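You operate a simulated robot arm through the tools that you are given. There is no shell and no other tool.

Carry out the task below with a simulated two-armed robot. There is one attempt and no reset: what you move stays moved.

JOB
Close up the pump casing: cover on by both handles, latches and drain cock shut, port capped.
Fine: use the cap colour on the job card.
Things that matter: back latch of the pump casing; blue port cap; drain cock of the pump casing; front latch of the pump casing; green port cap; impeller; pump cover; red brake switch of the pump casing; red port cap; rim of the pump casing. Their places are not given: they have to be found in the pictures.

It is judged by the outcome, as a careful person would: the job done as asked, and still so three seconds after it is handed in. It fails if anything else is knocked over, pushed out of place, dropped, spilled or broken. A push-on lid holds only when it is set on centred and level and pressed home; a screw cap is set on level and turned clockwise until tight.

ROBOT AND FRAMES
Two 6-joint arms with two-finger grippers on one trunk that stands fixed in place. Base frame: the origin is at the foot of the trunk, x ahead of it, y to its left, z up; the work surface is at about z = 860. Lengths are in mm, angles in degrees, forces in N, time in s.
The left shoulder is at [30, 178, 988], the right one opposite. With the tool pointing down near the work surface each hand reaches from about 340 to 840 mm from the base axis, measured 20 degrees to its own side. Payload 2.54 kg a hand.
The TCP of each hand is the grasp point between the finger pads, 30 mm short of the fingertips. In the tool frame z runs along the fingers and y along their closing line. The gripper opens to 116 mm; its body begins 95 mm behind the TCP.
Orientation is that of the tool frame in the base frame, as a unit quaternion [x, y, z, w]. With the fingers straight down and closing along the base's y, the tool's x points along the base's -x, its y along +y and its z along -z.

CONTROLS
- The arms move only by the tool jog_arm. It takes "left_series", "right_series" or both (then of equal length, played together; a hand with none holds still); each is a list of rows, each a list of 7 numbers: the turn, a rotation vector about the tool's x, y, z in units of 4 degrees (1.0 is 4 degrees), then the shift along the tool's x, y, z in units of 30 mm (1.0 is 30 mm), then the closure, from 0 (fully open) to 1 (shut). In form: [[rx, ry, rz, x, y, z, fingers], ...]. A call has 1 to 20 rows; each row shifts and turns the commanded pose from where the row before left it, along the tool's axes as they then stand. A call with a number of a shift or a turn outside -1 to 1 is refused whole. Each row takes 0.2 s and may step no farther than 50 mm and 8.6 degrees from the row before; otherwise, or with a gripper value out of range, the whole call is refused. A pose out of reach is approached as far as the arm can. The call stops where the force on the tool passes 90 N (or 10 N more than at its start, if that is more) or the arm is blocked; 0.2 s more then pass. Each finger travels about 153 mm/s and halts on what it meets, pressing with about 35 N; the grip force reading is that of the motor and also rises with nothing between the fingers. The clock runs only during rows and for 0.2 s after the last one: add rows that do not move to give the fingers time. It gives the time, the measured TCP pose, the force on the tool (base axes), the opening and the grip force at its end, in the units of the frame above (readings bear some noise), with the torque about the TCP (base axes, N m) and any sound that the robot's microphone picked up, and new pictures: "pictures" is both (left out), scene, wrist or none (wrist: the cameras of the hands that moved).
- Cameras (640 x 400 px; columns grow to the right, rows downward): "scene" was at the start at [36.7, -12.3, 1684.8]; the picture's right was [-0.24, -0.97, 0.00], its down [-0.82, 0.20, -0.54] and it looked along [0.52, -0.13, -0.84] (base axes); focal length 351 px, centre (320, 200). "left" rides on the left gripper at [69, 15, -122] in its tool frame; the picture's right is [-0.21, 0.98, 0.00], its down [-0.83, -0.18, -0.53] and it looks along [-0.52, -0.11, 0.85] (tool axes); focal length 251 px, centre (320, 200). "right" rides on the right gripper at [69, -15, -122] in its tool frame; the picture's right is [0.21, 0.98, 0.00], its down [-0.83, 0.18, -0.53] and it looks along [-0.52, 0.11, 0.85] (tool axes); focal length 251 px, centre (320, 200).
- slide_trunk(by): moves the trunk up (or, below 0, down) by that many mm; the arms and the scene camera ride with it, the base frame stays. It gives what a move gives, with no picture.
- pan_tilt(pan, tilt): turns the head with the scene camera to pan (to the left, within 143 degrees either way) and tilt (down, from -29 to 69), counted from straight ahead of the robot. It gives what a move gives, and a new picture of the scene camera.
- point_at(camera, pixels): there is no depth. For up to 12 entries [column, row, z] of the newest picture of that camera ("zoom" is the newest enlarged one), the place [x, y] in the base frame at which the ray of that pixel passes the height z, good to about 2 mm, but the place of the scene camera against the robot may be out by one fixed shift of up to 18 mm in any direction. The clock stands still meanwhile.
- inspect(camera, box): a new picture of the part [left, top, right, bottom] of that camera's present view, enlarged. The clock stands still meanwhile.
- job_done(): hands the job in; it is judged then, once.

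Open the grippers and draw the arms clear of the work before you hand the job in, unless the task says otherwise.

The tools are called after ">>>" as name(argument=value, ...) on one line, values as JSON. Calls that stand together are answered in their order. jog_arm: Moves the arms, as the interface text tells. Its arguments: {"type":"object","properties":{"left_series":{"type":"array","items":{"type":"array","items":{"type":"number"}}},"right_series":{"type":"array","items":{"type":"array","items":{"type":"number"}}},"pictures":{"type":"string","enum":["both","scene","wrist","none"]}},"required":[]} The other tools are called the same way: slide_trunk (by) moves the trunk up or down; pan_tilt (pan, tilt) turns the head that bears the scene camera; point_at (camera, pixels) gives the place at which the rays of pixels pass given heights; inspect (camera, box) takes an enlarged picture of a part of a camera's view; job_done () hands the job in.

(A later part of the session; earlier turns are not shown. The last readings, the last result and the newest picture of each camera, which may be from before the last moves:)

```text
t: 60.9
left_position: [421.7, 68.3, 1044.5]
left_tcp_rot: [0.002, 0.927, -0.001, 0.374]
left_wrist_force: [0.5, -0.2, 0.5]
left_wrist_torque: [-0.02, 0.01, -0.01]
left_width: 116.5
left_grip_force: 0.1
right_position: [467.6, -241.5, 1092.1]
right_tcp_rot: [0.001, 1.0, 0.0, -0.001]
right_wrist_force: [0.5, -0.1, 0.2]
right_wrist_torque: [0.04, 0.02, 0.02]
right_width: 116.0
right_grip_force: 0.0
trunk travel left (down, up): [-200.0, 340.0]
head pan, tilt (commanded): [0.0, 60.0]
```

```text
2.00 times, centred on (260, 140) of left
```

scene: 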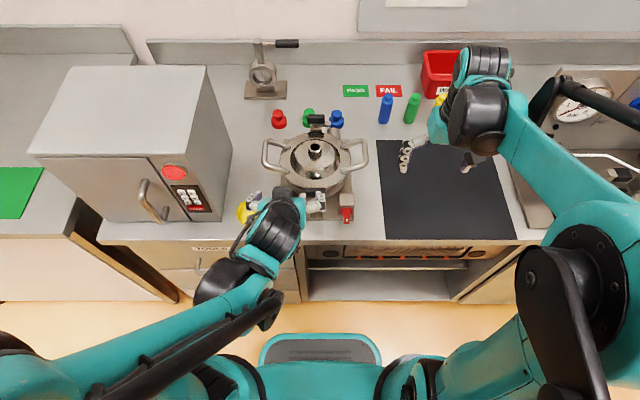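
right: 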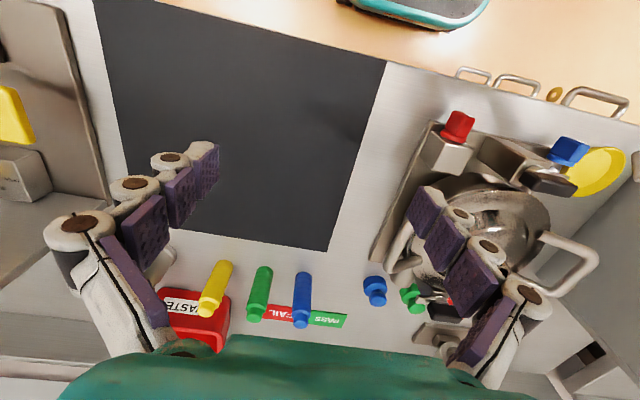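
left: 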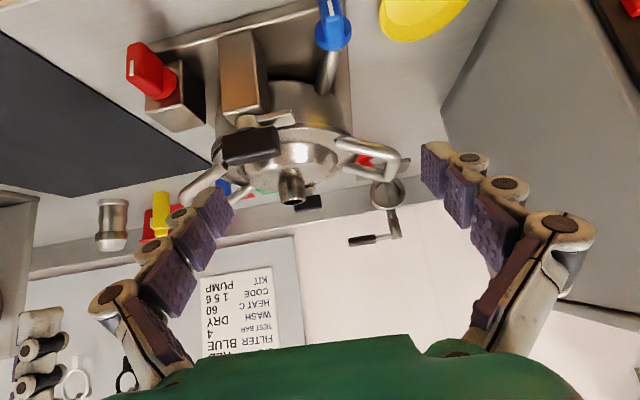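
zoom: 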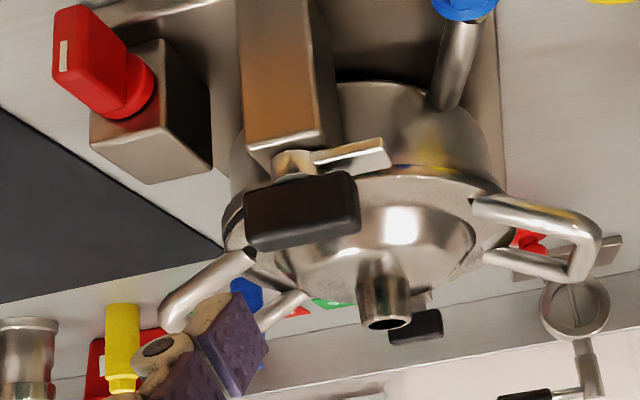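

I enlarge the seam and latch from this low front view.

>>> inspect(camera="left", box=[200, 85, 380, 195])

>>> inspect(camera="left", box=[290, 95, 380, 155])

```text
3.56 times, centred on (290, 140) of left
```

zoom: 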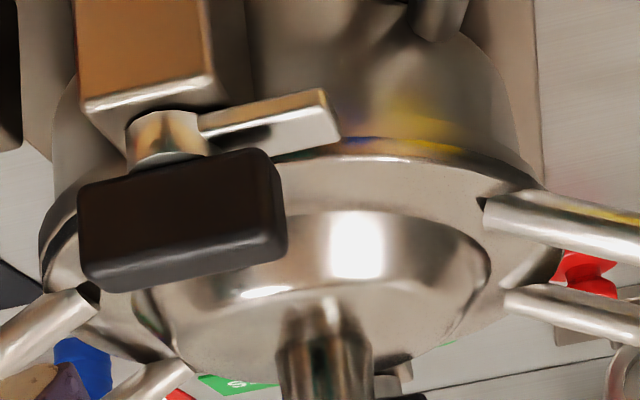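

```text
6.67 times, centred on (335, 125) of left
```

zoom: 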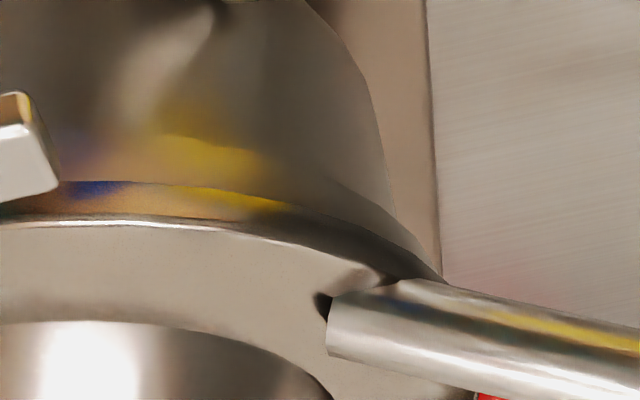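

The flange lies flush on the rim with no gap visible. Next the front latch: its tongue points to +y and must swing clockwise (from above) over the flange. I level the left hand and yaw it to -90° so the fingers can close across the bar.

>>> jog_arm(left_series=[[0, 1, 0, 0, 0, 0, 0], [0, 1, 0, 0, 0, 0, 0], [0, 1, 0, 0, 0, 0, 0], [0, 1, 0, 0, 0, 0, 0], [0, 1, 0, 0, 0, 0, 0], [0, 1, 0, 0, 0, 0, 0], [0, 1, 0, 0, 0, 0, 0], [0, 1, 0, 0, 0, 0, 0], [0, 1, 0, 0, 0, 0, 0], [0, 1, 0, 0, 0, 0, 0], [0, 1, 0, 0, 0, 0, 0], [0, 0, 0, 0, 0, -1, 0.3], [0, 0, 0, 0, 0, -1, 0.5], [0, 0, -1, 0, 0, 0, 0.5], [0, 0, -1, 0, 0, 0, 0.5], [0, 0, -1, 0, 0, 0, 0.5], [0, 0, -1, 0, 0, 0, 0.5], [0, 0, -1, 0, 0, 0, 0.5], [0, 0, -1, 0, 0, 0, 0.5], [0, 0, -1, 0, 0, 0, 0.5]], pictures="none")

>>> jog_arm(left_series=[[0, 0, -1, 0, 0, 0, 0.5], [0, 0, -1, 0, 0, 0, 0.5], [0, 0, -1, 0, 0, 0, 0.5], [0, 0, -1, 0, 0, 0, 0.5], [0, 0, -1, 0, 0, 0, 0.5], [0, 0, -1, 0, 0, 0, 0.5], [0, 0, -1, 0, 0, 0, 0.5], [0, 0, -1, 0, 0, 0, 0.5], [0, 0, -1, 0, 0, 0, 0.5], [0, 0, -1, 0, 0, 0, 0.5], [0, 0, -1, 0, 0, 0, 0.5], [0, 0, -1, 0, 0, 0, 0.5], [0, 0, -1, 0, 0, 0, 0.5], [0, 0, -1, 0, 0, 0, 0.5], [0, 0, -1, 0, 0, 0, 0.5], [0, 0, -0.5, 0, 0, 0, 0.5]], pictures="both")

```text
t: 65.1
left_position: [419.4, 69.1, 1101.3]
left_tcp_rot: [-0.242, 0.97, 0.0, 0.001]
left_wrist_force: [0.4, 0.7, -0.1]
left_wrist_torque: [-0.01, -0.02, 0.01]
left_width: 58.0
left_grip_force: 0.0
right_position: [467.6, -240.2, 1093.0]
right_tcp_rot: [0.001, 1.0, -0.001, 0.0]
right_wrist_force: [0.8, -0.3, 0.0]
right_wrist_torque: [0.01, -0.02, -0.03]
right_width: 115.7
right_grip_force: 0.0
trunk travel left (down, up): [-200.0, 340.0]
head pan, tilt (commanded): [0.0, 60.0]
```

```text
t: 68.5
left_position: [420.0, 68.8, 1102.5]
left_tcp_rot: [-0.706, 0.708, 0.001, 0.0]
left_wrist_force: [-0.6, 0.7, 0.0]
left_wrist_torque: [0.02, 0.02, 0.04]
left_width: 58.0
left_grip_force: 0.1
right_position: [467.1, -240.6, 1093.0]
right_tcp_rot: [-0.001, 1.0, -0.001, 0.0]
right_wrist_force: [0.5, 0.1, 0.3]
right_wrist_torque: [0.03, 0.02, -0.02]
right_width: 115.9
right_grip_force: 0.0
trunk travel left (down, up): [-200.0, 340.0]
head pan, tilt (commanded): [0.0, 60.0]
```

scene: 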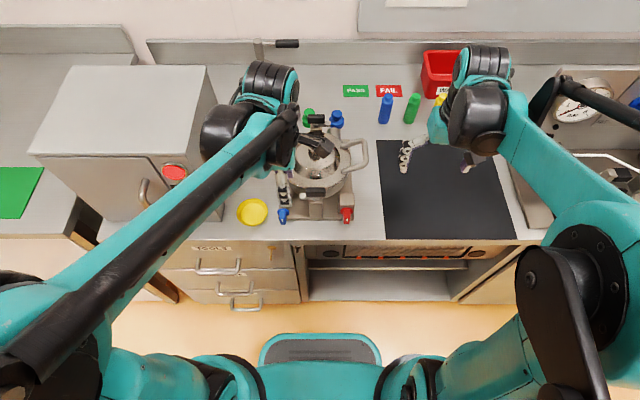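
left: 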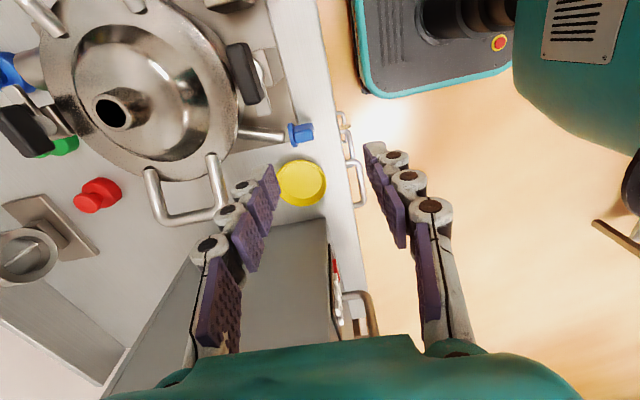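

The front latch bar shows at (243,73) and the back one at (22,130). I enlarge and take their places.

>>> inspect(camera="left", box=[200, 20, 320, 160])

>>> point_at(camera="left", pixels=[[237, 47, 970], [249, 100, 970], [229, 50, 970], [242, 103, 970], [245, 45, 970], [257, 98, 970], [118, 108, 1001], [22, 130, 970]])

```text
2.86 times, centred on (260, 90) of left
```

zoom: 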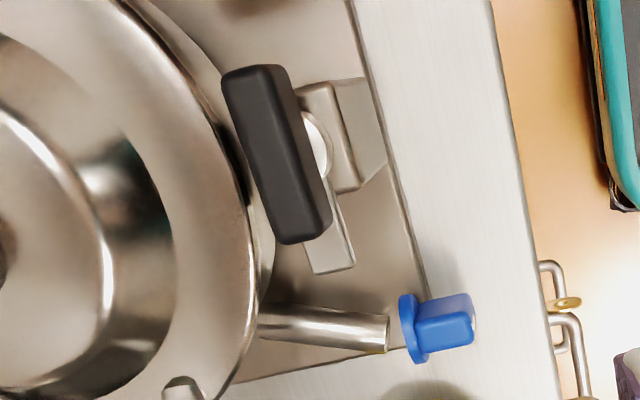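

```text
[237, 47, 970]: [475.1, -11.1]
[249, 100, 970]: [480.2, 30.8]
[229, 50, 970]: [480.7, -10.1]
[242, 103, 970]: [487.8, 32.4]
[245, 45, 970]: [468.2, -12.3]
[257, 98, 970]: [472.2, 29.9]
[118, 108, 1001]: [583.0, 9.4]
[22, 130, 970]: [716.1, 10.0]
```

I query the bar's corners directly in that enlarged picture.

>>> point_at(camera="zoom", pixels=[[226, 78, 973], [283, 70, 973], [328, 222, 973], [278, 240, 973], [318, 145, 955], [350, 268, 950], [313, 272, 950], [277, 155, 973]])

>>> inspect(camera="left", box=[0, 60, 160, 200])

```text
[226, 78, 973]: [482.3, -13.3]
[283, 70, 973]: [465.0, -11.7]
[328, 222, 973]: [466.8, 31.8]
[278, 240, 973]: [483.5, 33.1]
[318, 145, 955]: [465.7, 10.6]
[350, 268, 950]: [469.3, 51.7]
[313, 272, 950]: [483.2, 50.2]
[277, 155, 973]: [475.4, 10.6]
```

```text
2.86 times, centred on (80, 130) of left
```

zoom: 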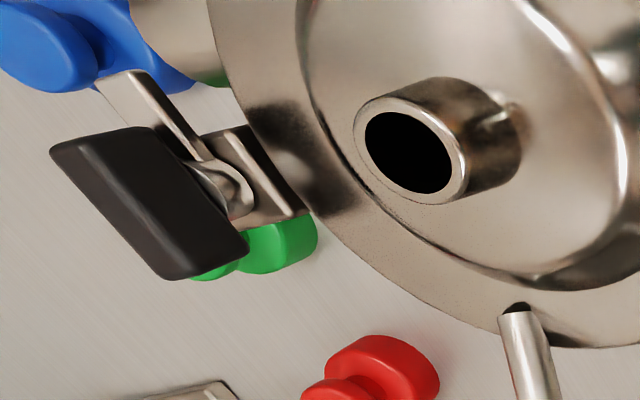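

The front bar is at x 466-483, y -13..33, top z≈973, so its pivot is about (474.5,10.5). I move the left hand over it at z=1030 with the fingers 40 mm open across x.

>>> jog_arm(left_series=[[0, 0, 0, 0.648, -0.606, 0.8, 0.6], [0, 0, 0, 0.648, -0.606, 0.8, 0.65], [0, 0, 0, 0.648, -0.606, 0.8, 0.65], [0, 0, 0, 0, 0, 0, 0.65]], pictures="wrist")

>>> inspect(camera="left", box=[220, 80, 420, 240])

>>> inspect(camera="scene", box=[260, 120, 380, 230])

```text
t: 69.5
left_position: [471.9, 10.7, 1030.6]
left_tcp_rot: [-0.706, 0.708, 0.0, 0.0]
left_wrist_force: [-0.8, 0.0, 0.4]
left_wrist_torque: [0.0, -0.01, 0.0]
left_width: 40.7
left_grip_force: 0.0
right_position: [466.9, -240.3, 1093.7]
right_tcp_rot: [0.0, 1.0, 0.0, 0.0]
right_wrist_force: [1.1, 0.3, -0.6]
right_wrist_torque: [0.02, -0.04, 0.0]
right_width: 116.2
right_grip_force: 0.0
trunk travel left (down, up): [-200.0, 340.0]
head pan, tilt (commanded): [0.0, 60.0]
```

left: 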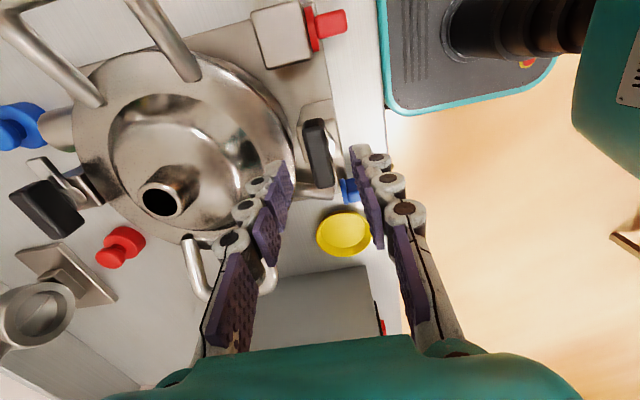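

```text
2.50 times, centred on (320, 160) of left
```

zoom: 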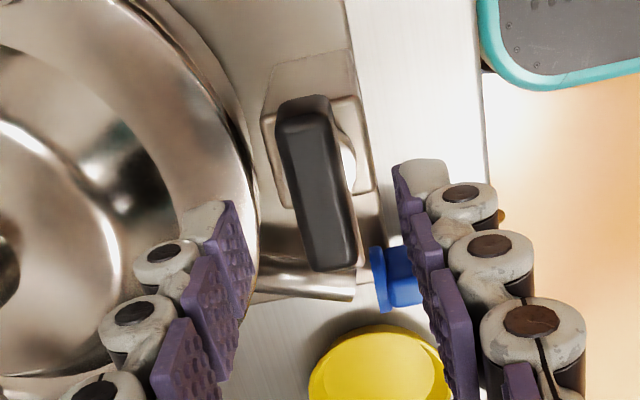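

```text
3.64 times, centred on (320, 175) of scene
```

zoom: 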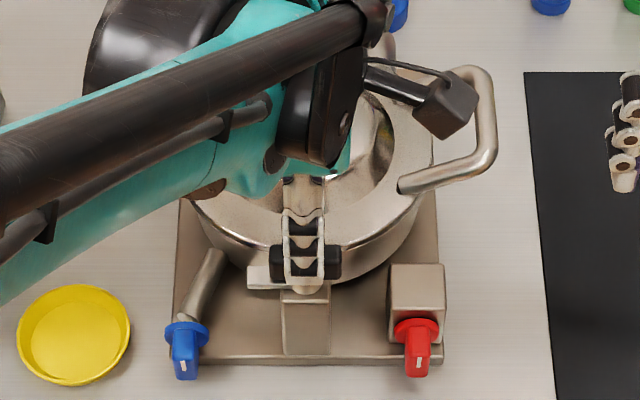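

The bar lies between the fingers. I verify the bar centre from this closer view.

>>> point_at(camera="left", pixels=[[305, 126, 973], [322, 123, 973], [331, 182, 973], [316, 186, 973], [319, 154, 973]])

```text
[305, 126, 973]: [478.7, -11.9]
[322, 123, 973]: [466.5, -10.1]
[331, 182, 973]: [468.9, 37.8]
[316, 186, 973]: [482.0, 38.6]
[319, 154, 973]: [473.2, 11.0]
```

Bar centre ≈(474,12): aligned. I lower 44 mm and close on the bar.

>>> jog_arm(left_series=[[0, 0, 0, -0.04, 0, 0.5, 0.65], [0, 0, 0, 0, 0, 0.5, 0.65], [0, 0, 0, 0, 0, 0.47, 0.65], [0, 0, 0, 0, 0, 0, 0.65]], pictures="wrist")

>>> inspect(camera="left", box=[220, 80, 420, 240])

>>> inspect(camera="scene", box=[280, 150, 360, 220])

```text
t: 70.5
left_position: [473.7, 10.8, 985.7]
left_tcp_rot: [-0.707, 0.707, 0.0, 0.0]
left_wrist_force: [-0.4, -0.5, -0.8]
left_wrist_torque: [-0.04, 0.02, 0.01]
left_width: 41.0
left_grip_force: 0.0
right_position: [467.2, -240.2, 1091.8]
right_tcp_rot: [0.0, 1.0, 0.001, 0.0]
right_wrist_force: [-0.4, -0.8, -0.1]
right_wrist_torque: [-0.03, -0.01, 0.0]
right_width: 115.9
right_grip_force: 0.0
trunk travel left (down, up): [-200.0, 340.0]
head pan, tilt (commanded): [0.0, 60.0]
```

left: 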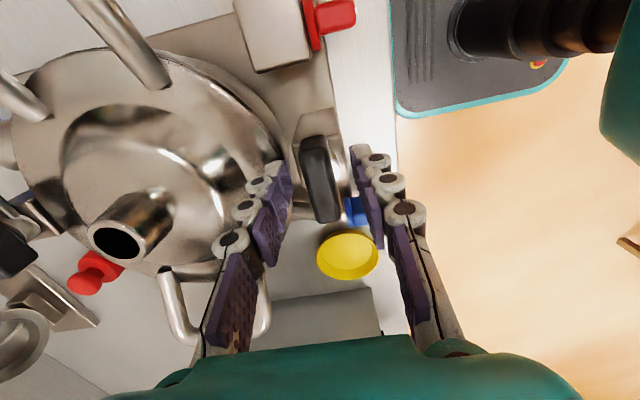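

```text
2.50 times, centred on (320, 160) of left
```

zoom: 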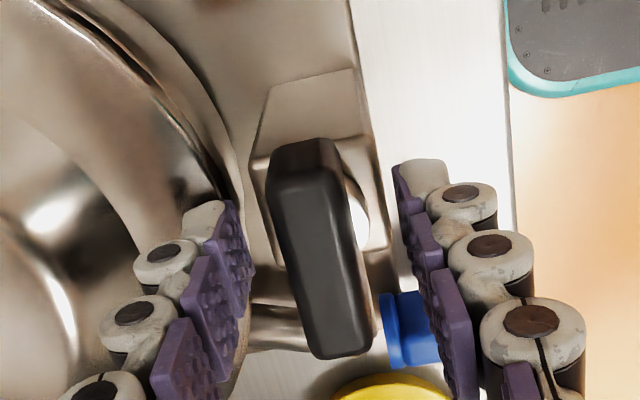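

```text
5.71 times, centred on (320, 185) of scene
```

zoom: 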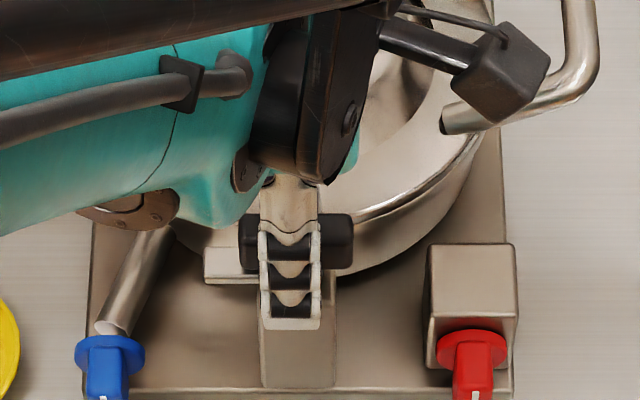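

The front finger is just in front of the bar and the other just behind. I close on it.

>>> jog_arm(left_series=[[0, 0, 0, 0, 0, 0, 0.85], [0, 0, 0, 0, 0, 0, 1], [0, 0, 0, 0, 0, 0, 1]], pictures="wrist")

```text
t: 71.3
left_position: [473.1, 12.0, 986.2]
left_tcp_rot: [-0.707, 0.708, 0.001, -0.001]
left_wrist_force: [-12.0, -0.1, -15.0]
left_wrist_torque: [0.12, 0.37, -0.06]
left_width: 22.7
left_grip_force: 45.6
right_position: [467.3, -240.1, 1092.9]
right_tcp_rot: [0.001, 1.0, 0.0, 0.0]
right_wrist_force: [0.1, 0.7, -0.2]
right_wrist_torque: [-0.03, -0.03, 0.04]
right_width: 115.8
right_grip_force: 0.0
trunk travel left (down, up): [-200.0, 340.0]
head pan, tilt (commanded): [0.0, 60.0]
```

left: 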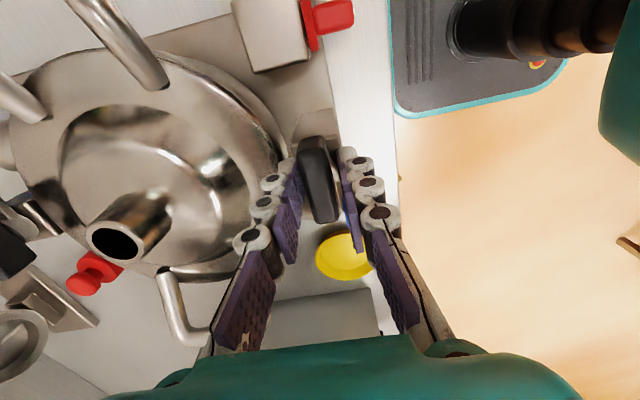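

The bar is gripped (22.7 mm). I turn clockwise 12° to feel whether the latch moves.

>>> jog_arm(left_series=[[0, 0, 1, 0, 0, 0, 1], [0, 0, 1, 0, 0, 0, 1], [0, 0, 1, 0, 0, 0, 1], [0, 0, 0, 0, 0, 0, 1]], pictures="wrist")

>>> inspect(camera="scene", box=[280, 150, 360, 220])

```text
t: 72.3
left_position: [473.4, 11.1, 984.9]
left_tcp_rot: [-0.628, 0.778, 0.0, 0.001]
left_wrist_force: [-22.5, -0.3, -28.7]
left_wrist_torque: [0.3, 0.48, -0.03]
left_width: 23.0
left_grip_force: 44.9
right_position: [465.6, -241.8, 1093.0]
right_tcp_rot: [0.0, 1.0, 0.0, 0.001]
right_wrist_force: [-0.4, -0.6, 0.6]
right_wrist_torque: [0.0, -0.02, 0.02]
right_width: 116.1
right_grip_force: 0.0
trunk travel left (down, up): [-200.0, 340.0]
head pan, tilt (commanded): [0.0, 60.0]
```

left: 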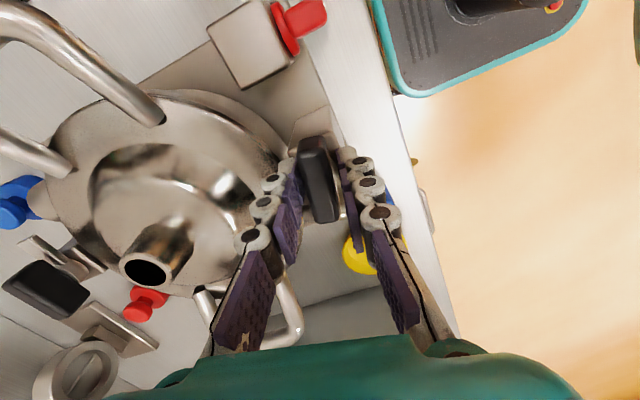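

```text
5.71 times, centred on (320, 185) of scene
```

zoom: 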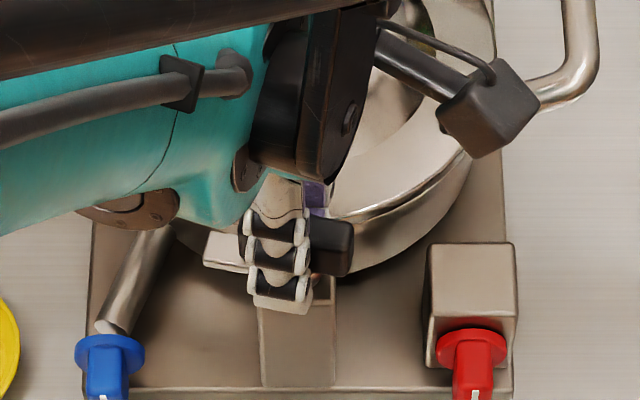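

The latch turns with the hand (tongue moved at (225,250) of the zoom). I ease 1.5 mm toward -x to relieve side force and turn on another 32°.

>>> jog_arm(left_series=[[0, 0, 0, 0.01, 0.05, 0.03, 1], [0, 0, 1, 0, 0, 0, 1], [0, 0, 1, 0, 0, 0, 1], [0, 0, 1, 0, 0, 0, 1], [0, 0, 1, 0, 0, 0, 1], [0, 0, 1, 0, 0, 0, 1], [0, 0, 1, 0, 0, 0, 1], [0, 0, 1, 0, 0, 0, 1], [0, 0, 1, 0, 0, 0, 1], [0, 0, 0, 0, 0, 0, 1]], pictures="wrist")

>>> inspect(camera="scene", box=[280, 150, 360, 220])

```text
t: 74.5
left_position: [474.7, 10.9, 983.7]
left_tcp_rot: [-0.389, 0.921, 0.0, 0.001]
left_wrist_force: [20.6, -1.9, 40.2]
left_wrist_torque: [-0.1, -0.63, 0.02]
left_width: 22.9
left_grip_force: 45.2
right_position: [467.4, -240.9, 1094.1]
right_tcp_rot: [0.0, 1.0, -0.001, 0.0]
right_wrist_force: [-0.4, 0.3, 0.4]
right_wrist_torque: [0.03, 0.04, 0.02]
right_width: 115.9
right_grip_force: 0.0
trunk travel left (down, up): [-200.0, 340.0]
head pan, tilt (commanded): [0.0, 60.0]
```

left: 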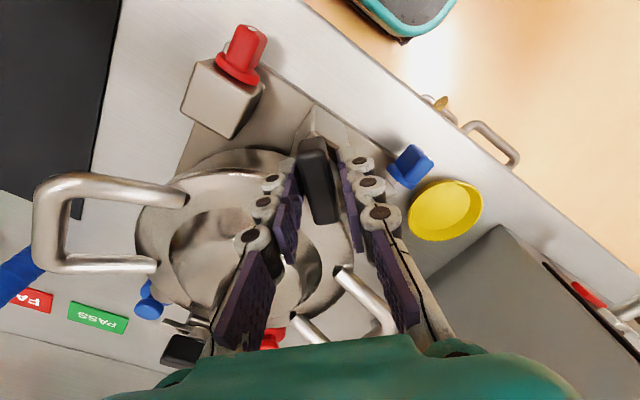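

```text
5.71 times, centred on (320, 185) of scene
```

zoom: 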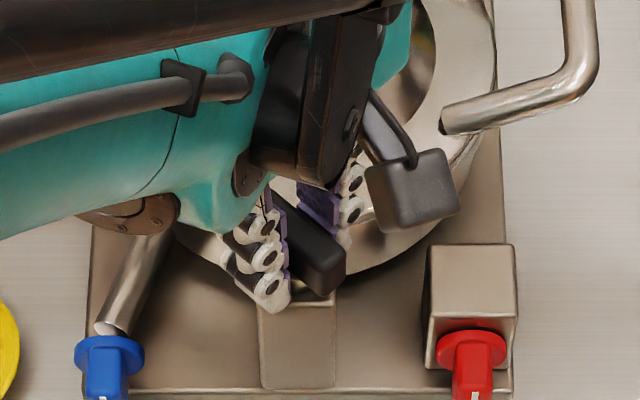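

The latch is at about 45°. I relieve the small stress (0.7 mm in x, 0.5 mm up) and turn 32° more.

>>> jog_arm(left_series=[[0, 0, 0, -0.016, -0.017, -0.018, 1], [0, 0, 1, 0, 0, 0, 1], [0, 0, 1, 0, 0, 0, 1], [0, 0, 1, 0, 0, 0, 1], [0, 0, 1, 0, 0, 0, 1], [0, 0, 1, 0, 0, 0, 1], [0, 0, 1, 0, 0, 0, 1], [0, 0, 1, 0, 0, 0, 1], [0, 0, 1, 0, 0, 0, 1], [0, 0, 0, 0, 0, 0, 1]], pictures="wrist")

>>> inspect(camera="scene", box=[280, 150, 360, 220])

```text
t: 76.7
left_position: [475.2, 10.5, 984.7]
left_tcp_rot: [-0.12, 0.993, 0.0, -0.002]
left_wrist_force: [10.9, -6.8, 0.6]
left_wrist_torque: [-0.03, -1.09, -0.01]
left_width: 23.1
left_grip_force: 44.4
right_position: [468.2, -240.9, 1093.1]
right_tcp_rot: [0.0, 1.0, 0.0, -0.001]
right_wrist_force: [0.0, 0.5, 0.3]
right_wrist_torque: [0.0, -0.03, 0.03]
right_width: 115.9
right_grip_force: 0.1
trunk travel left (down, up): [-200.0, 340.0]
head pan, tilt (commanded): [0.0, 60.0]
```

left: 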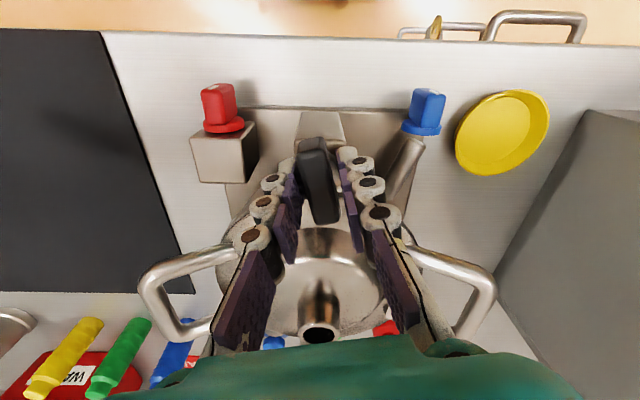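

```text
5.71 times, centred on (320, 185) of scene
```

zoom: 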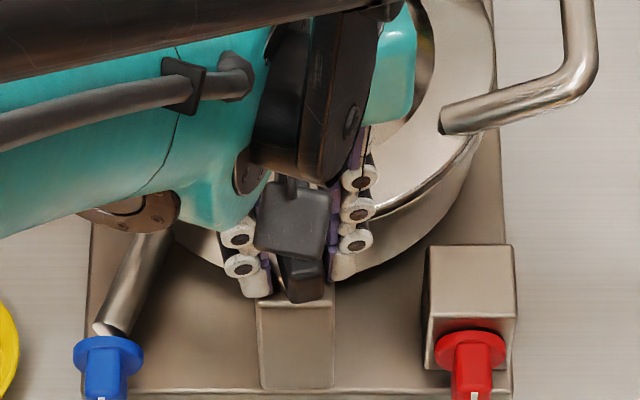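

The latch is at about 76°. I turn the last 14° plus a couple of degrees, watching for a stop.

>>> jog_arm(left_series=[[0, 0, 0.9, 0, 0, 0, 1], [0, 0, 0.9, 0, 0, 0, 1], [0, 0, 0.9, 0, 0, 0, 1], [0, 0, 0.8, 0, 0, 0, 1], [0, 0, 0.3, 0, 0, 0, 1], [0, 0, 0, 0, 0, 0, 1]], pictures="wrist")

>>> inspect(camera="scene", box=[280, 150, 360, 220])

```text
t: 78.1
left_position: [474.3, 10.8, 984.6]
left_tcp_rot: [0.012, 1.0, 0.0, 0.0]
left_wrist_force: [-1.5, -10.3, -28.7]
left_wrist_torque: [-0.24, 0.3, 0.34]
left_width: 22.5
left_grip_force: 44.8
right_position: [468.7, -241.3, 1091.9]
right_tcp_rot: [0.0, 1.0, 0.002, -0.001]
right_wrist_force: [0.2, -0.1, 0.0]
right_wrist_torque: [0.0, 0.0, 0.02]
right_width: 116.1
right_grip_force: 0.0
trunk travel left (down, up): [-200.0, 340.0]
head pan, tilt (commanded): [0.0, 60.0]
```

left: 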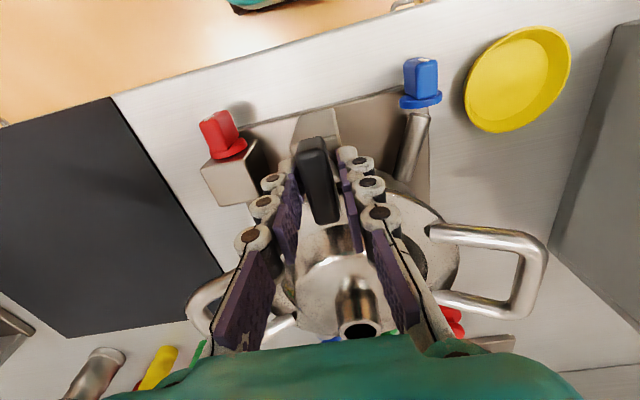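

```text
5.71 times, centred on (320, 185) of scene
```

zoom: 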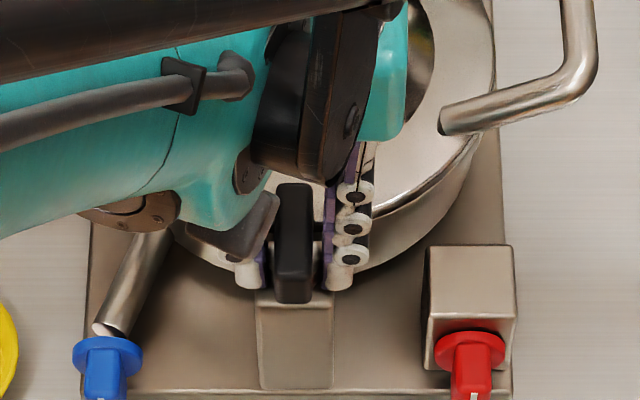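

The bar now lies along x and a torque of 0.34 N m has appeared. I add 3° to confirm the stop.

>>> jog_arm(left_series=[[0, 0, 0.4, 0, 0, 0, 1], [0, 0, 0.4, 0, 0, 0, 1], [0, 0, 0, 0, 0, 0, 1]], pictures="none")

```text
t: 78.9
left_position: [474.6, 10.6, 984.7]
left_tcp_rot: [0.039, 0.999, 0.001, 0.001]
left_wrist_force: [2.7, -11.7, -13.2]
left_wrist_torque: [-0.27, 0.25, 0.56]
left_width: 22.9
left_grip_force: 45.2
right_position: [468.6, -241.5, 1092.2]
right_tcp_rot: [0.0, 1.0, 0.001, -0.001]
right_wrist_force: [-0.6, -0.1, 0.1]
right_wrist_torque: [0.02, 0.0, 0.0]
right_width: 115.6
right_grip_force: 0.0
trunk travel left (down, up): [-200.0, 340.0]
head pan, tilt (commanded): [0.0, 60.0]
```

The torque climbs (0.56 N m), so the latch is at its stop. I open, rise and look at it.

>>> jog_arm(left_series=[[0, 0, -0.4, 0, 0, 0, 1], [0, 0, 0, 0, 0, 0, 0.85], [0, 0, 0, 0, 0, 0, 0.6], [0, 0, 0, 0, 0, -1, 0.6], [0, 0, 0, 0, 0, -1, 0.6], [0, 0, 0, 0, 0, -1, 0.6], [0, 0, 0, 0, 0, 0, 0.6]], pictures="both")

>>> inspect(camera="left", box=[230, 60, 390, 200])

```text
t: 80.5
left_position: [475.8, 12.6, 1075.5]
left_tcp_rot: [0.025, 1.0, 0.0, 0.0]
left_wrist_force: [-0.1, 0.4, -1.1]
left_wrist_torque: [0.01, 0.03, 0.01]
left_width: 46.6
left_grip_force: 0.0
right_position: [467.5, -240.8, 1093.3]
right_tcp_rot: [-0.001, 1.0, 0.0, 0.0]
right_wrist_force: [0.0, -0.2, 0.3]
right_wrist_torque: [-0.04, 0.01, 0.02]
right_width: 116.1
right_grip_force: 0.0
trunk travel left (down, up): [-200.0, 340.0]
head pan, tilt (commanded): [0.0, 60.0]
```

scene: 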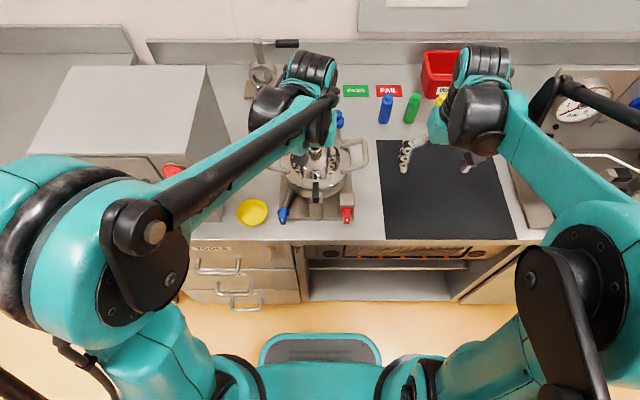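
left: 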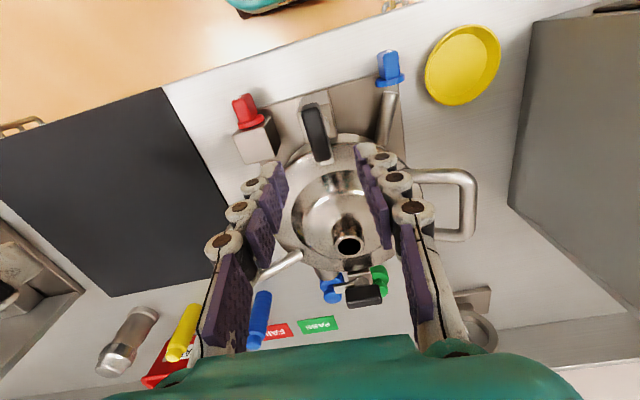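

```text
2.86 times, centred on (310, 130) of left
```

zoom: 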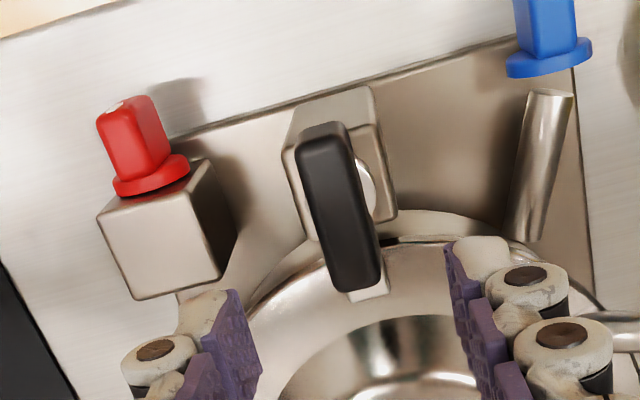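

The front latch lies over the flange. Now the back latch, seen at (363,293) in the left picture; I enlarge and locate it.

>>> inspect(camera="left", box=[300, 250, 420, 330])

>>> point_at(camera="zoom", pixels=[[250, 210, 973], [430, 190, 973], [256, 290, 973], [440, 275, 973], [345, 240, 973], [320, 170, 955]])

```text
5.00 times, centred on (360, 290) of left
```

zoom: 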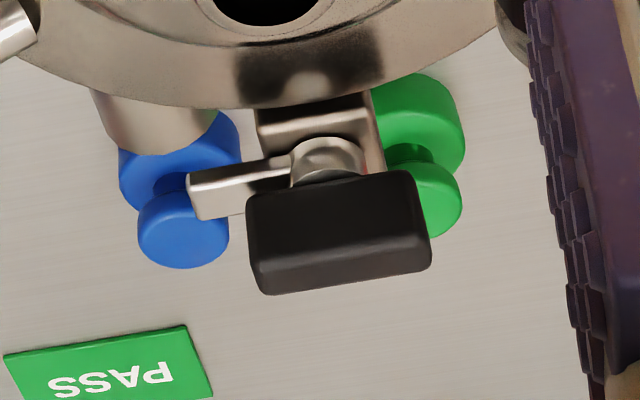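

```text
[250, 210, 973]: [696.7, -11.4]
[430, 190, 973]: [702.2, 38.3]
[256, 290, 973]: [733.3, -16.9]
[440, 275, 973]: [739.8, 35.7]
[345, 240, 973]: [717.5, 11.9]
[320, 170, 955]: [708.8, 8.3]
```

I go over to the back latch: first level yaw, then 233 mm forward at a height that clears the spout.

>>> jog_arm(left_series=[[0, 0, -0.72, 0, 0, -0.5, 0.5], [0, 0, 0, -0.7, 0, -0.3, 0.5], [0, 0, 0, -1, 0, 0, 0.5], [0, 0, 0, -1, 0, 0, 0.5], [0, 0, 0, -1, 0, 0, 0.5], [0, 0, 0, -1, 0, 0, 0.5], [0, 0, 0, -1, 0, 0, 0.5], [0, 0, 0, -1, 0, 0, 0.5], [0, 0, 0, -1, 0, 0, 0.5], [0, 0, -1, 0, 0, 0, 0.5], [0, 0, -1, 0, 0, 0, 0.5], [0, 0, -1, 0, 0, 0, 0.5], [0, 0, -1, 0, 0, 0, 0.5], [0, 0, -1, 0, 0, 0, 0.5], [0, 0, -1, 0, 0, 0, 0.5], [0, 0, -1, 0, 0, 0, 0.5], [0, 0, -1, 0, 0, 0, 0.5], [0, 0, -1, 0, 0, 0, 0.5], [0, 0, -1, 0, 0, 0, 0.5], [0, 0, -1, 0, 0, 0, 0.5]], pictures="none")

>>> jog_arm(left_series=[[0, 0, -1, 0, 0, 0, 0.5], [0, 0, -1, 0, 0, 0, 0.5], [0, 0, -1, 0, 0, 0, 0.5], [0, 0, -1, 0, 0, 0, 0.5], [0, 0, -1, 0, 0, 0, 0.5], [0, 0, -1, 0, 0, 0, 0.5], [0, 0, -1, 0, 0, 0, 0.5], [0, 0, -1, 0, 0, 0, 0.5], [0, 0, -1, 0, 0, 0, 0.5], [0, 0, -1, 0, 0, 0, 0.5], [0, 0, -1, 0, 0, 0, 0.5], [0, 0, -0.5, 0, 0, 0, 0.5], [0, 0, 0, 0, 0, 0, 0.5]], pictures="both")

```text
t: 84.7
left_position: [705.5, 11.3, 1099.6]
left_tcp_rot: [-0.375, 0.927, 0.0, 0.001]
left_wrist_force: [-0.1, 0.7, 0.3]
left_wrist_torque: [-0.01, 0.02, 0.02]
left_width: 58.2
left_grip_force: 0.1
right_position: [467.8, -241.1, 1093.5]
right_tcp_rot: [0.0, 1.0, 0.001, -0.001]
right_wrist_force: [-0.9, -0.7, 0.5]
right_wrist_torque: [0.0, -0.03, 0.0]
right_width: 116.1
right_grip_force: 0.1
trunk travel left (down, up): [-200.0, 340.0]
head pan, tilt (commanded): [0.0, 60.0]
```

```text
t: 87.5
left_position: [704.1, 11.2, 1099.7]
left_tcp_rot: [0.707, -0.707, 0.0, 0.0]
left_wrist_force: [0.4, -0.2, -0.1]
left_wrist_torque: [0.01, 0.0, -0.02]
left_width: 57.9
left_grip_force: 0.0
right_position: [467.7, -240.2, 1092.9]
right_tcp_rot: [0.0, 1.0, 0.0, 0.0]
right_wrist_force: [0.7, 0.0, 0.3]
right_wrist_torque: [0.0, 0.01, 0.01]
right_width: 116.0
right_grip_force: 0.0
trunk travel left (down, up): [-200.0, 340.0]
head pan, tilt (commanded): [0.0, 60.0]
```

scene: 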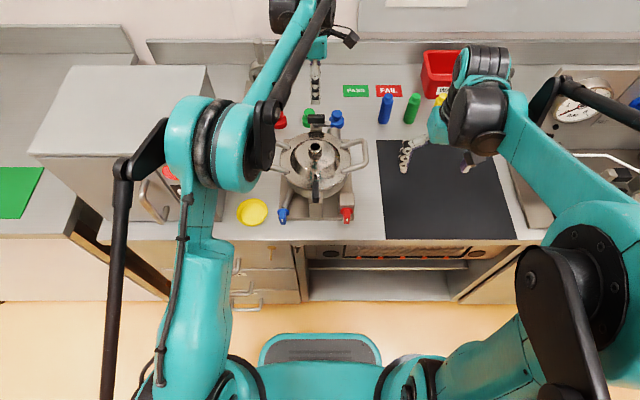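
left: 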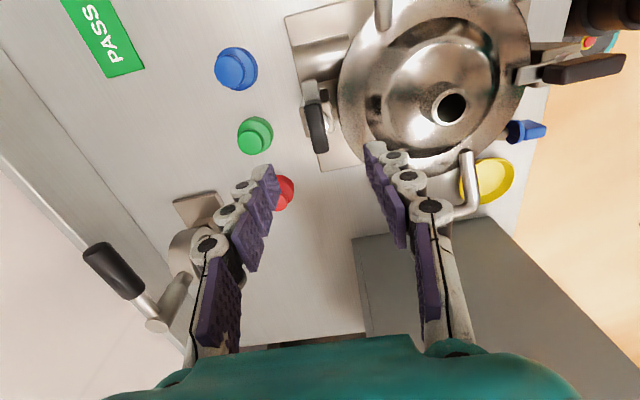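

Now the back latch shows at (316,125) with its tongue at (312,95). I enlarge for precise location, also of the red cap at (283,192).

>>> inspect(camera="left", box=[260, 60, 400, 180])

>>> point_at(camera="zoom", pixels=[[278, 155, 973], [340, 150, 973], [352, 290, 973], [308, 300, 973], [316, 225, 973], [312, 70, 950], [265, 75, 950]])

```text
3.33 times, centred on (330, 120) of left
```

zoom: 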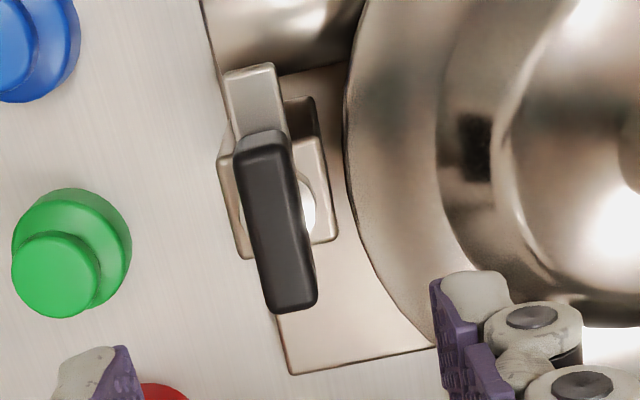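

```text
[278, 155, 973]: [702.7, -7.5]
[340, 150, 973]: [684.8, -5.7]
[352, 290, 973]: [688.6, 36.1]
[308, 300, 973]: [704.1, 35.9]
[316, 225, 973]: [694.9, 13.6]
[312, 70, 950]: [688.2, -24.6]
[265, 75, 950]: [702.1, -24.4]
```

I query with the actual corner pixels: bar (237,155), (288,150), (316,300), (268,308); tongue tip (225,75), (275,65).

>>> point_at(camera="zoom", pixels=[[237, 157, 973], [288, 150, 973], [316, 300, 973], [268, 308, 973], [277, 230, 973], [225, 76, 952], [275, 67, 952], [307, 205, 955]])

```text
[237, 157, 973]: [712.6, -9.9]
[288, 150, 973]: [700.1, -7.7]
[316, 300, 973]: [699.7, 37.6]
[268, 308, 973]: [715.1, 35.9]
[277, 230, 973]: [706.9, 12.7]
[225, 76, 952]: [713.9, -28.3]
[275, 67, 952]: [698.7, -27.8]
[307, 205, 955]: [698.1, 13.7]
```

Back pivot is at about (707,13). I lower to z≈1010 with 40 mm opening and check alignment.

>>> jog_arm(left_series=[[0, 0, 0, -0.02, -0.05, 0.6, 0.65], [0, 0, 0, 0, 0, 0.8, 0.65], [0, 0, 0, 0, 0, 0.8, 0.65], [0, 0, 0, 0, 0, 0.8, 0.65], [0, 0, 0, 0, 0, 0, 0.65]], pictures="wrist")

>>> inspect(camera="left", box=[220, 80, 420, 240])

```text
t: 88.7
left_position: [706.4, 11.2, 1009.2]
left_tcp_rot: [-0.707, 0.707, 0.0, 0.0]
left_wrist_force: [-0.9, -0.3, 0.3]
left_wrist_torque: [-0.01, -0.03, 0.04]
left_width: 40.5
left_grip_force: 0.1
right_position: [467.5, -240.3, 1094.0]
right_tcp_rot: [0.0, 1.0, 0.0, 0.0]
right_wrist_force: [-0.7, 0.6, -1.2]
right_wrist_torque: [-0.02, -0.01, -0.02]
right_width: 116.1
right_grip_force: 0.1
trunk travel left (down, up): [-200.0, 340.0]
head pan, tilt (commanded): [0.0, 60.0]
```

left: 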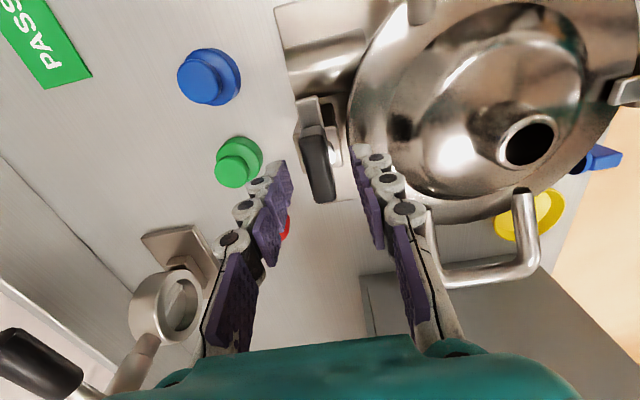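

```text
2.50 times, centred on (320, 160) of left
```

zoom: 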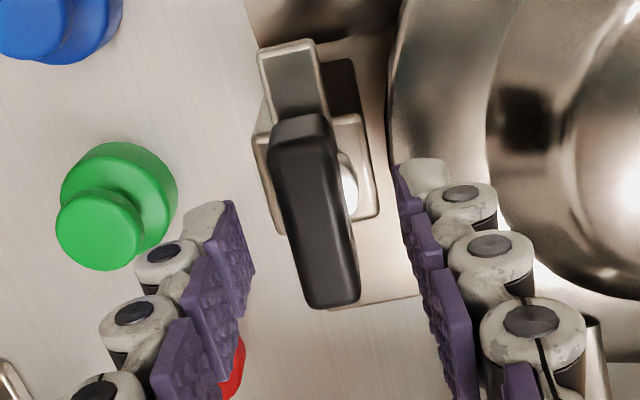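

The bar is centred between the fingers. I lower 23 mm and close.

>>> jog_arm(left_series=[[0, 0, 0, -0.05, 0, 0.4, 0.65], [0, 0, 0, 0, 0, 0.37, 0.65], [0, 0, 0, 0, 0, 0, 0.65], [0, 0, 0, 0, 0, 0, 0.85], [0, 0, 0, 0, 0, 0, 1], [0, 0, 0, 0, 0, 0, 1]], pictures="wrist")

```text
t: 90.1
left_position: [707.4, 12.0, 986.9]
left_tcp_rot: [0.707, -0.707, 0.0, 0.0]
left_wrist_force: [7.4, -0.9, 4.5]
left_wrist_torque: [-0.13, -0.3, 0.03]
left_width: 22.8
left_grip_force: 45.3
right_position: [467.8, -241.4, 1092.8]
right_tcp_rot: [0.001, 1.0, 0.0, 0.0]
right_wrist_force: [-0.2, 0.4, 0.0]
right_wrist_torque: [-0.01, 0.01, 0.0]
right_width: 116.1
right_grip_force: 0.1
trunk travel left (down, up): [-200.0, 340.0]
head pan, tilt (commanded): [0.0, 60.0]
```

left: 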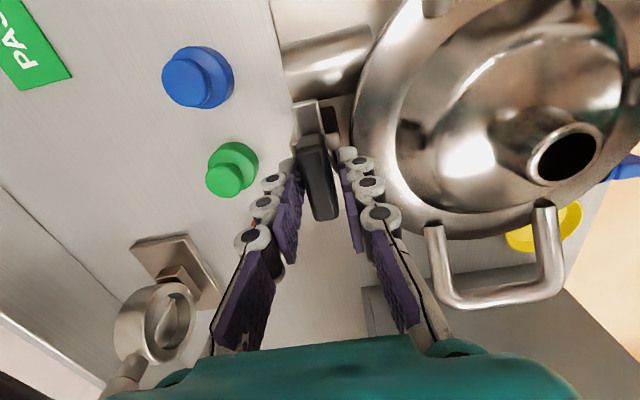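

Gripped as before (22.8 mm, low forces). I turn clockwise 48°.

>>> jog_arm(left_series=[[0, 0, 1, 0, 0, 0, 1], [0, 0, 1, 0, 0, 0, 1], [0, 0, 1, 0, 0, 0, 1], [0, 0, 1, 0, 0, 0, 1], [0, 0, 1, 0, 0, 0, 1], [0, 0, 1, 0, 0, 0, 1], [0, 0, 1, 0, 0, 0, 1], [0, 0, 1, 0, 0, 0, 1], [0, 0, 1, 0, 0, 0, 1], [0, 0, 1, 0, 0, 0, 1], [0, 0, 1, 0, 0, 0, 1], [0, 0, 1, 0, 0, 0, 1], [0, 0, 0, 0, 0, 0, 1]], pictures="wrist")

```text
t: 92.9
left_position: [709.5, 11.0, 985.5]
left_tcp_rot: [-0.357, 0.934, -0.002, 0.003]
left_wrist_force: [35.7, -5.9, 32.8]
left_wrist_torque: [-0.37, -0.83, 0.09]
left_width: 23.0
left_grip_force: 44.9
right_position: [468.3, -241.9, 1092.5]
right_tcp_rot: [0.0, 1.0, 0.0, -0.001]
right_wrist_force: [0.9, -0.7, 0.0]
right_wrist_torque: [0.03, -0.05, 0.0]
right_width: 116.1
right_grip_force: 0.2
trunk travel left (down, up): [-200.0, 340.0]
head pan, tilt (commanded): [0.0, 60.0]
```

left: 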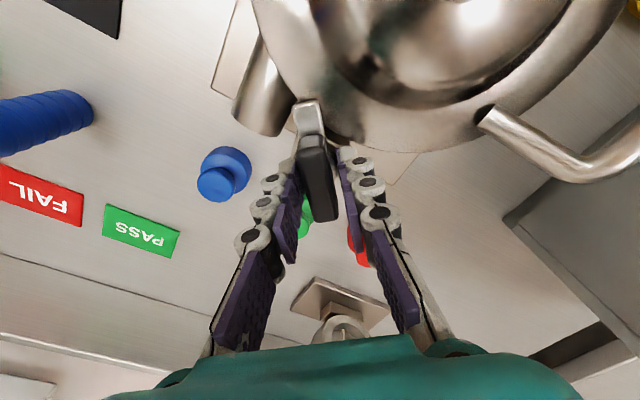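

The latch follows, with ~35 N building toward +x and up. I shift the hand 1.8 mm toward +x and 0.6 mm up to relieve, then turn 40° more.

>>> jog_arm(left_series=[[0, 0, 0, -0.038, -0.048, -0.02, 1], [0, 0, 1, 0, 0, 0, 1], [0, 0, 1, 0, 0, 0, 1], [0, 0, 1, 0, 0, 0, 1], [0, 0, 1, 0, 0, 0, 1], [0, 0, 1, 0, 0, 0, 1], [0, 0, 1, 0, 0, 0, 1], [0, 0, 1, 0, 0, 0, 1], [0, 0, 1, 0, 0, 0, 1], [0, 0, 1, 0, 0, 0, 1], [0, 0, 0, 0, 0, 0, 1]], pictures="wrist")

>>> inspect(camera="scene", box=[270, 90, 370, 170])

```text
t: 95.3
left_position: [708.8, 10.6, 986.7]
left_tcp_rot: [-0.052, 0.999, 0.0, 0.0]
left_wrist_force: [19.3, -17.0, 9.0]
left_wrist_torque: [-0.56, -0.1, 0.02]
left_width: 22.8
left_grip_force: 44.2
right_position: [468.9, -241.1, 1091.4]
right_tcp_rot: [0.0, 1.0, 0.001, -0.001]
right_wrist_force: [-0.9, -0.6, -0.2]
right_wrist_torque: [-0.01, -0.01, -0.03]
right_width: 116.0
right_grip_force: 0.1
trunk travel left (down, up): [-200.0, 340.0]
head pan, tilt (commanded): [0.0, 60.0]
```

left: 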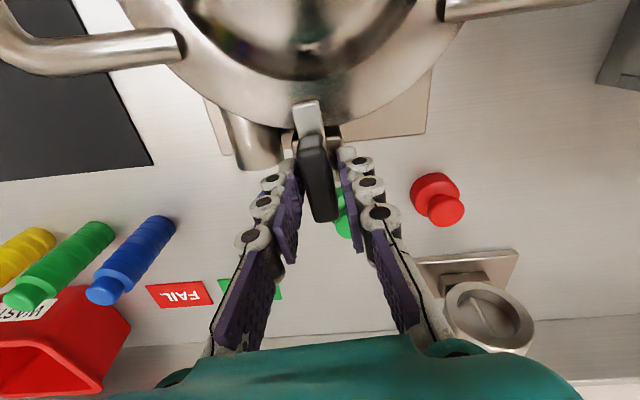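

```text
5.00 times, centred on (320, 130) of scene
```

zoom: 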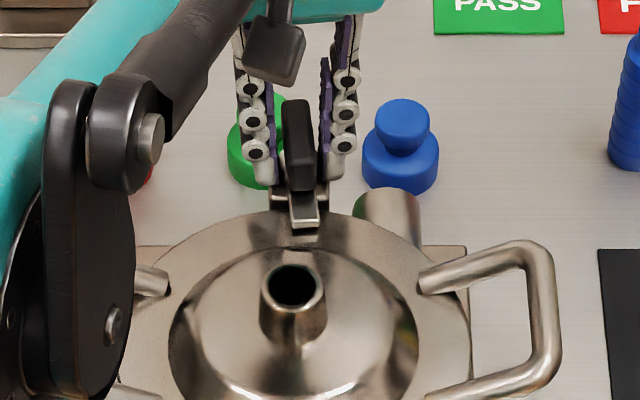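

The tongue is over the flange; about 6° remain. I finish the turn and feel for the stop.

>>> jog_arm(left_series=[[0, 0, 0.7, 0, 0, 0, 1], [0, 0, 0.7, 0, 0, 0, 1], [0, 0, 0.6, 0, 0, 0, 1], [0, 0, 0.3, 0, 0, 0, 1], [0, 0, 0, 0, 0, 0, 1]], pictures="none")

```text
t: 96.5
left_position: [709.2, 9.9, 984.3]
left_tcp_rot: [0.029, 1.0, 0.001, 0.0]
left_wrist_force: [13.4, -21.8, 3.6]
left_wrist_torque: [-0.65, -0.79, 0.55]
left_width: 22.8
left_grip_force: 44.6
right_position: [468.9, -243.1, 1091.8]
right_tcp_rot: [-0.001, 1.0, 0.001, -0.002]
right_wrist_force: [-0.4, -0.6, 0.3]
right_wrist_torque: [-0.01, 0.0, 0.0]
right_width: 115.9
right_grip_force: 0.0
trunk travel left (down, up): [-200.0, 340.0]
head pan, tilt (commanded): [0.0, 60.0]
```

Torque of 0.55 N m marks the stop as at the front. I ease back, open and rise.

>>> jog_arm(left_series=[[0, 0, -0.5, 0, 0, 0, 1], [0, 0, 0, 0, 0, 0, 0.85], [0, 0, 0, 0, 0, 0, 0.6], [0, 0, 0, 0, 0, -1, 0.6], [0, 0, 0, 0, 0, -1, 0.6], [0, 0, 0, 0, 0, -1, 0.5], [0, 0, 0, 0, 0, 0, 0.3]], pictures="both")

>>> inspect(camera="left", box=[230, 60, 500, 240])

>>> inspect(camera="scene", box=[260, 100, 380, 220])

```text
t: 98.1
left_position: [709.1, 13.9, 1074.9]
left_tcp_rot: [0.01, 1.0, 0.001, 0.001]
left_wrist_force: [-0.4, 1.0, -0.4]
left_wrist_torque: [0.0, -0.05, 0.01]
left_width: 81.0
left_grip_force: 0.1
right_position: [468.5, -239.0, 1092.0]
right_tcp_rot: [0.0, 1.0, 0.0, 0.0]
right_wrist_force: [0.4, -0.2, -0.1]
right_wrist_torque: [0.03, 0.01, 0.03]
right_width: 116.1
right_grip_force: 0.0
trunk travel left (down, up): [-200.0, 340.0]
head pan, tilt (commanded): [0.0, 60.0]
```

scene: 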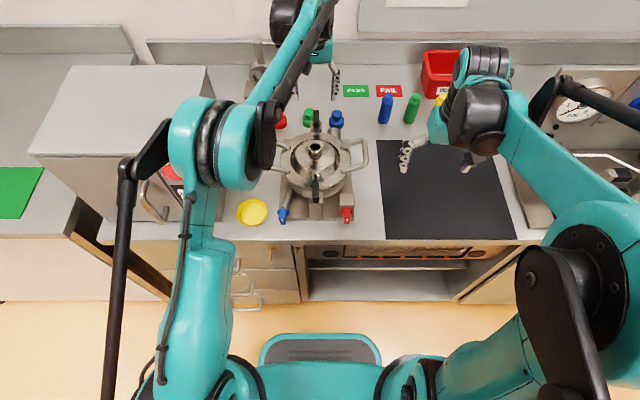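
left: 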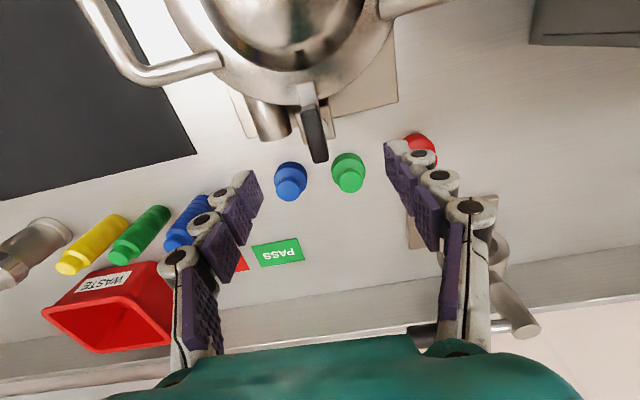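

```text
2.22 times, centred on (365, 150) of left
```

zoom: 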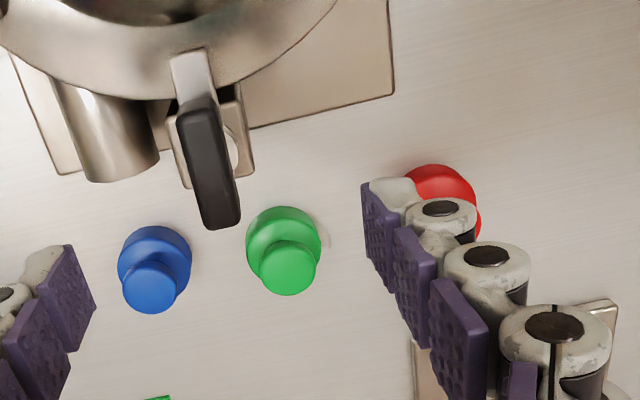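

```text
3.33 times, centred on (320, 160) of scene
```

zoom: 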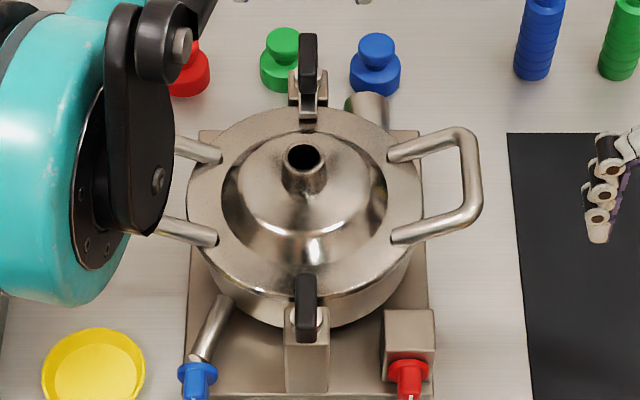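

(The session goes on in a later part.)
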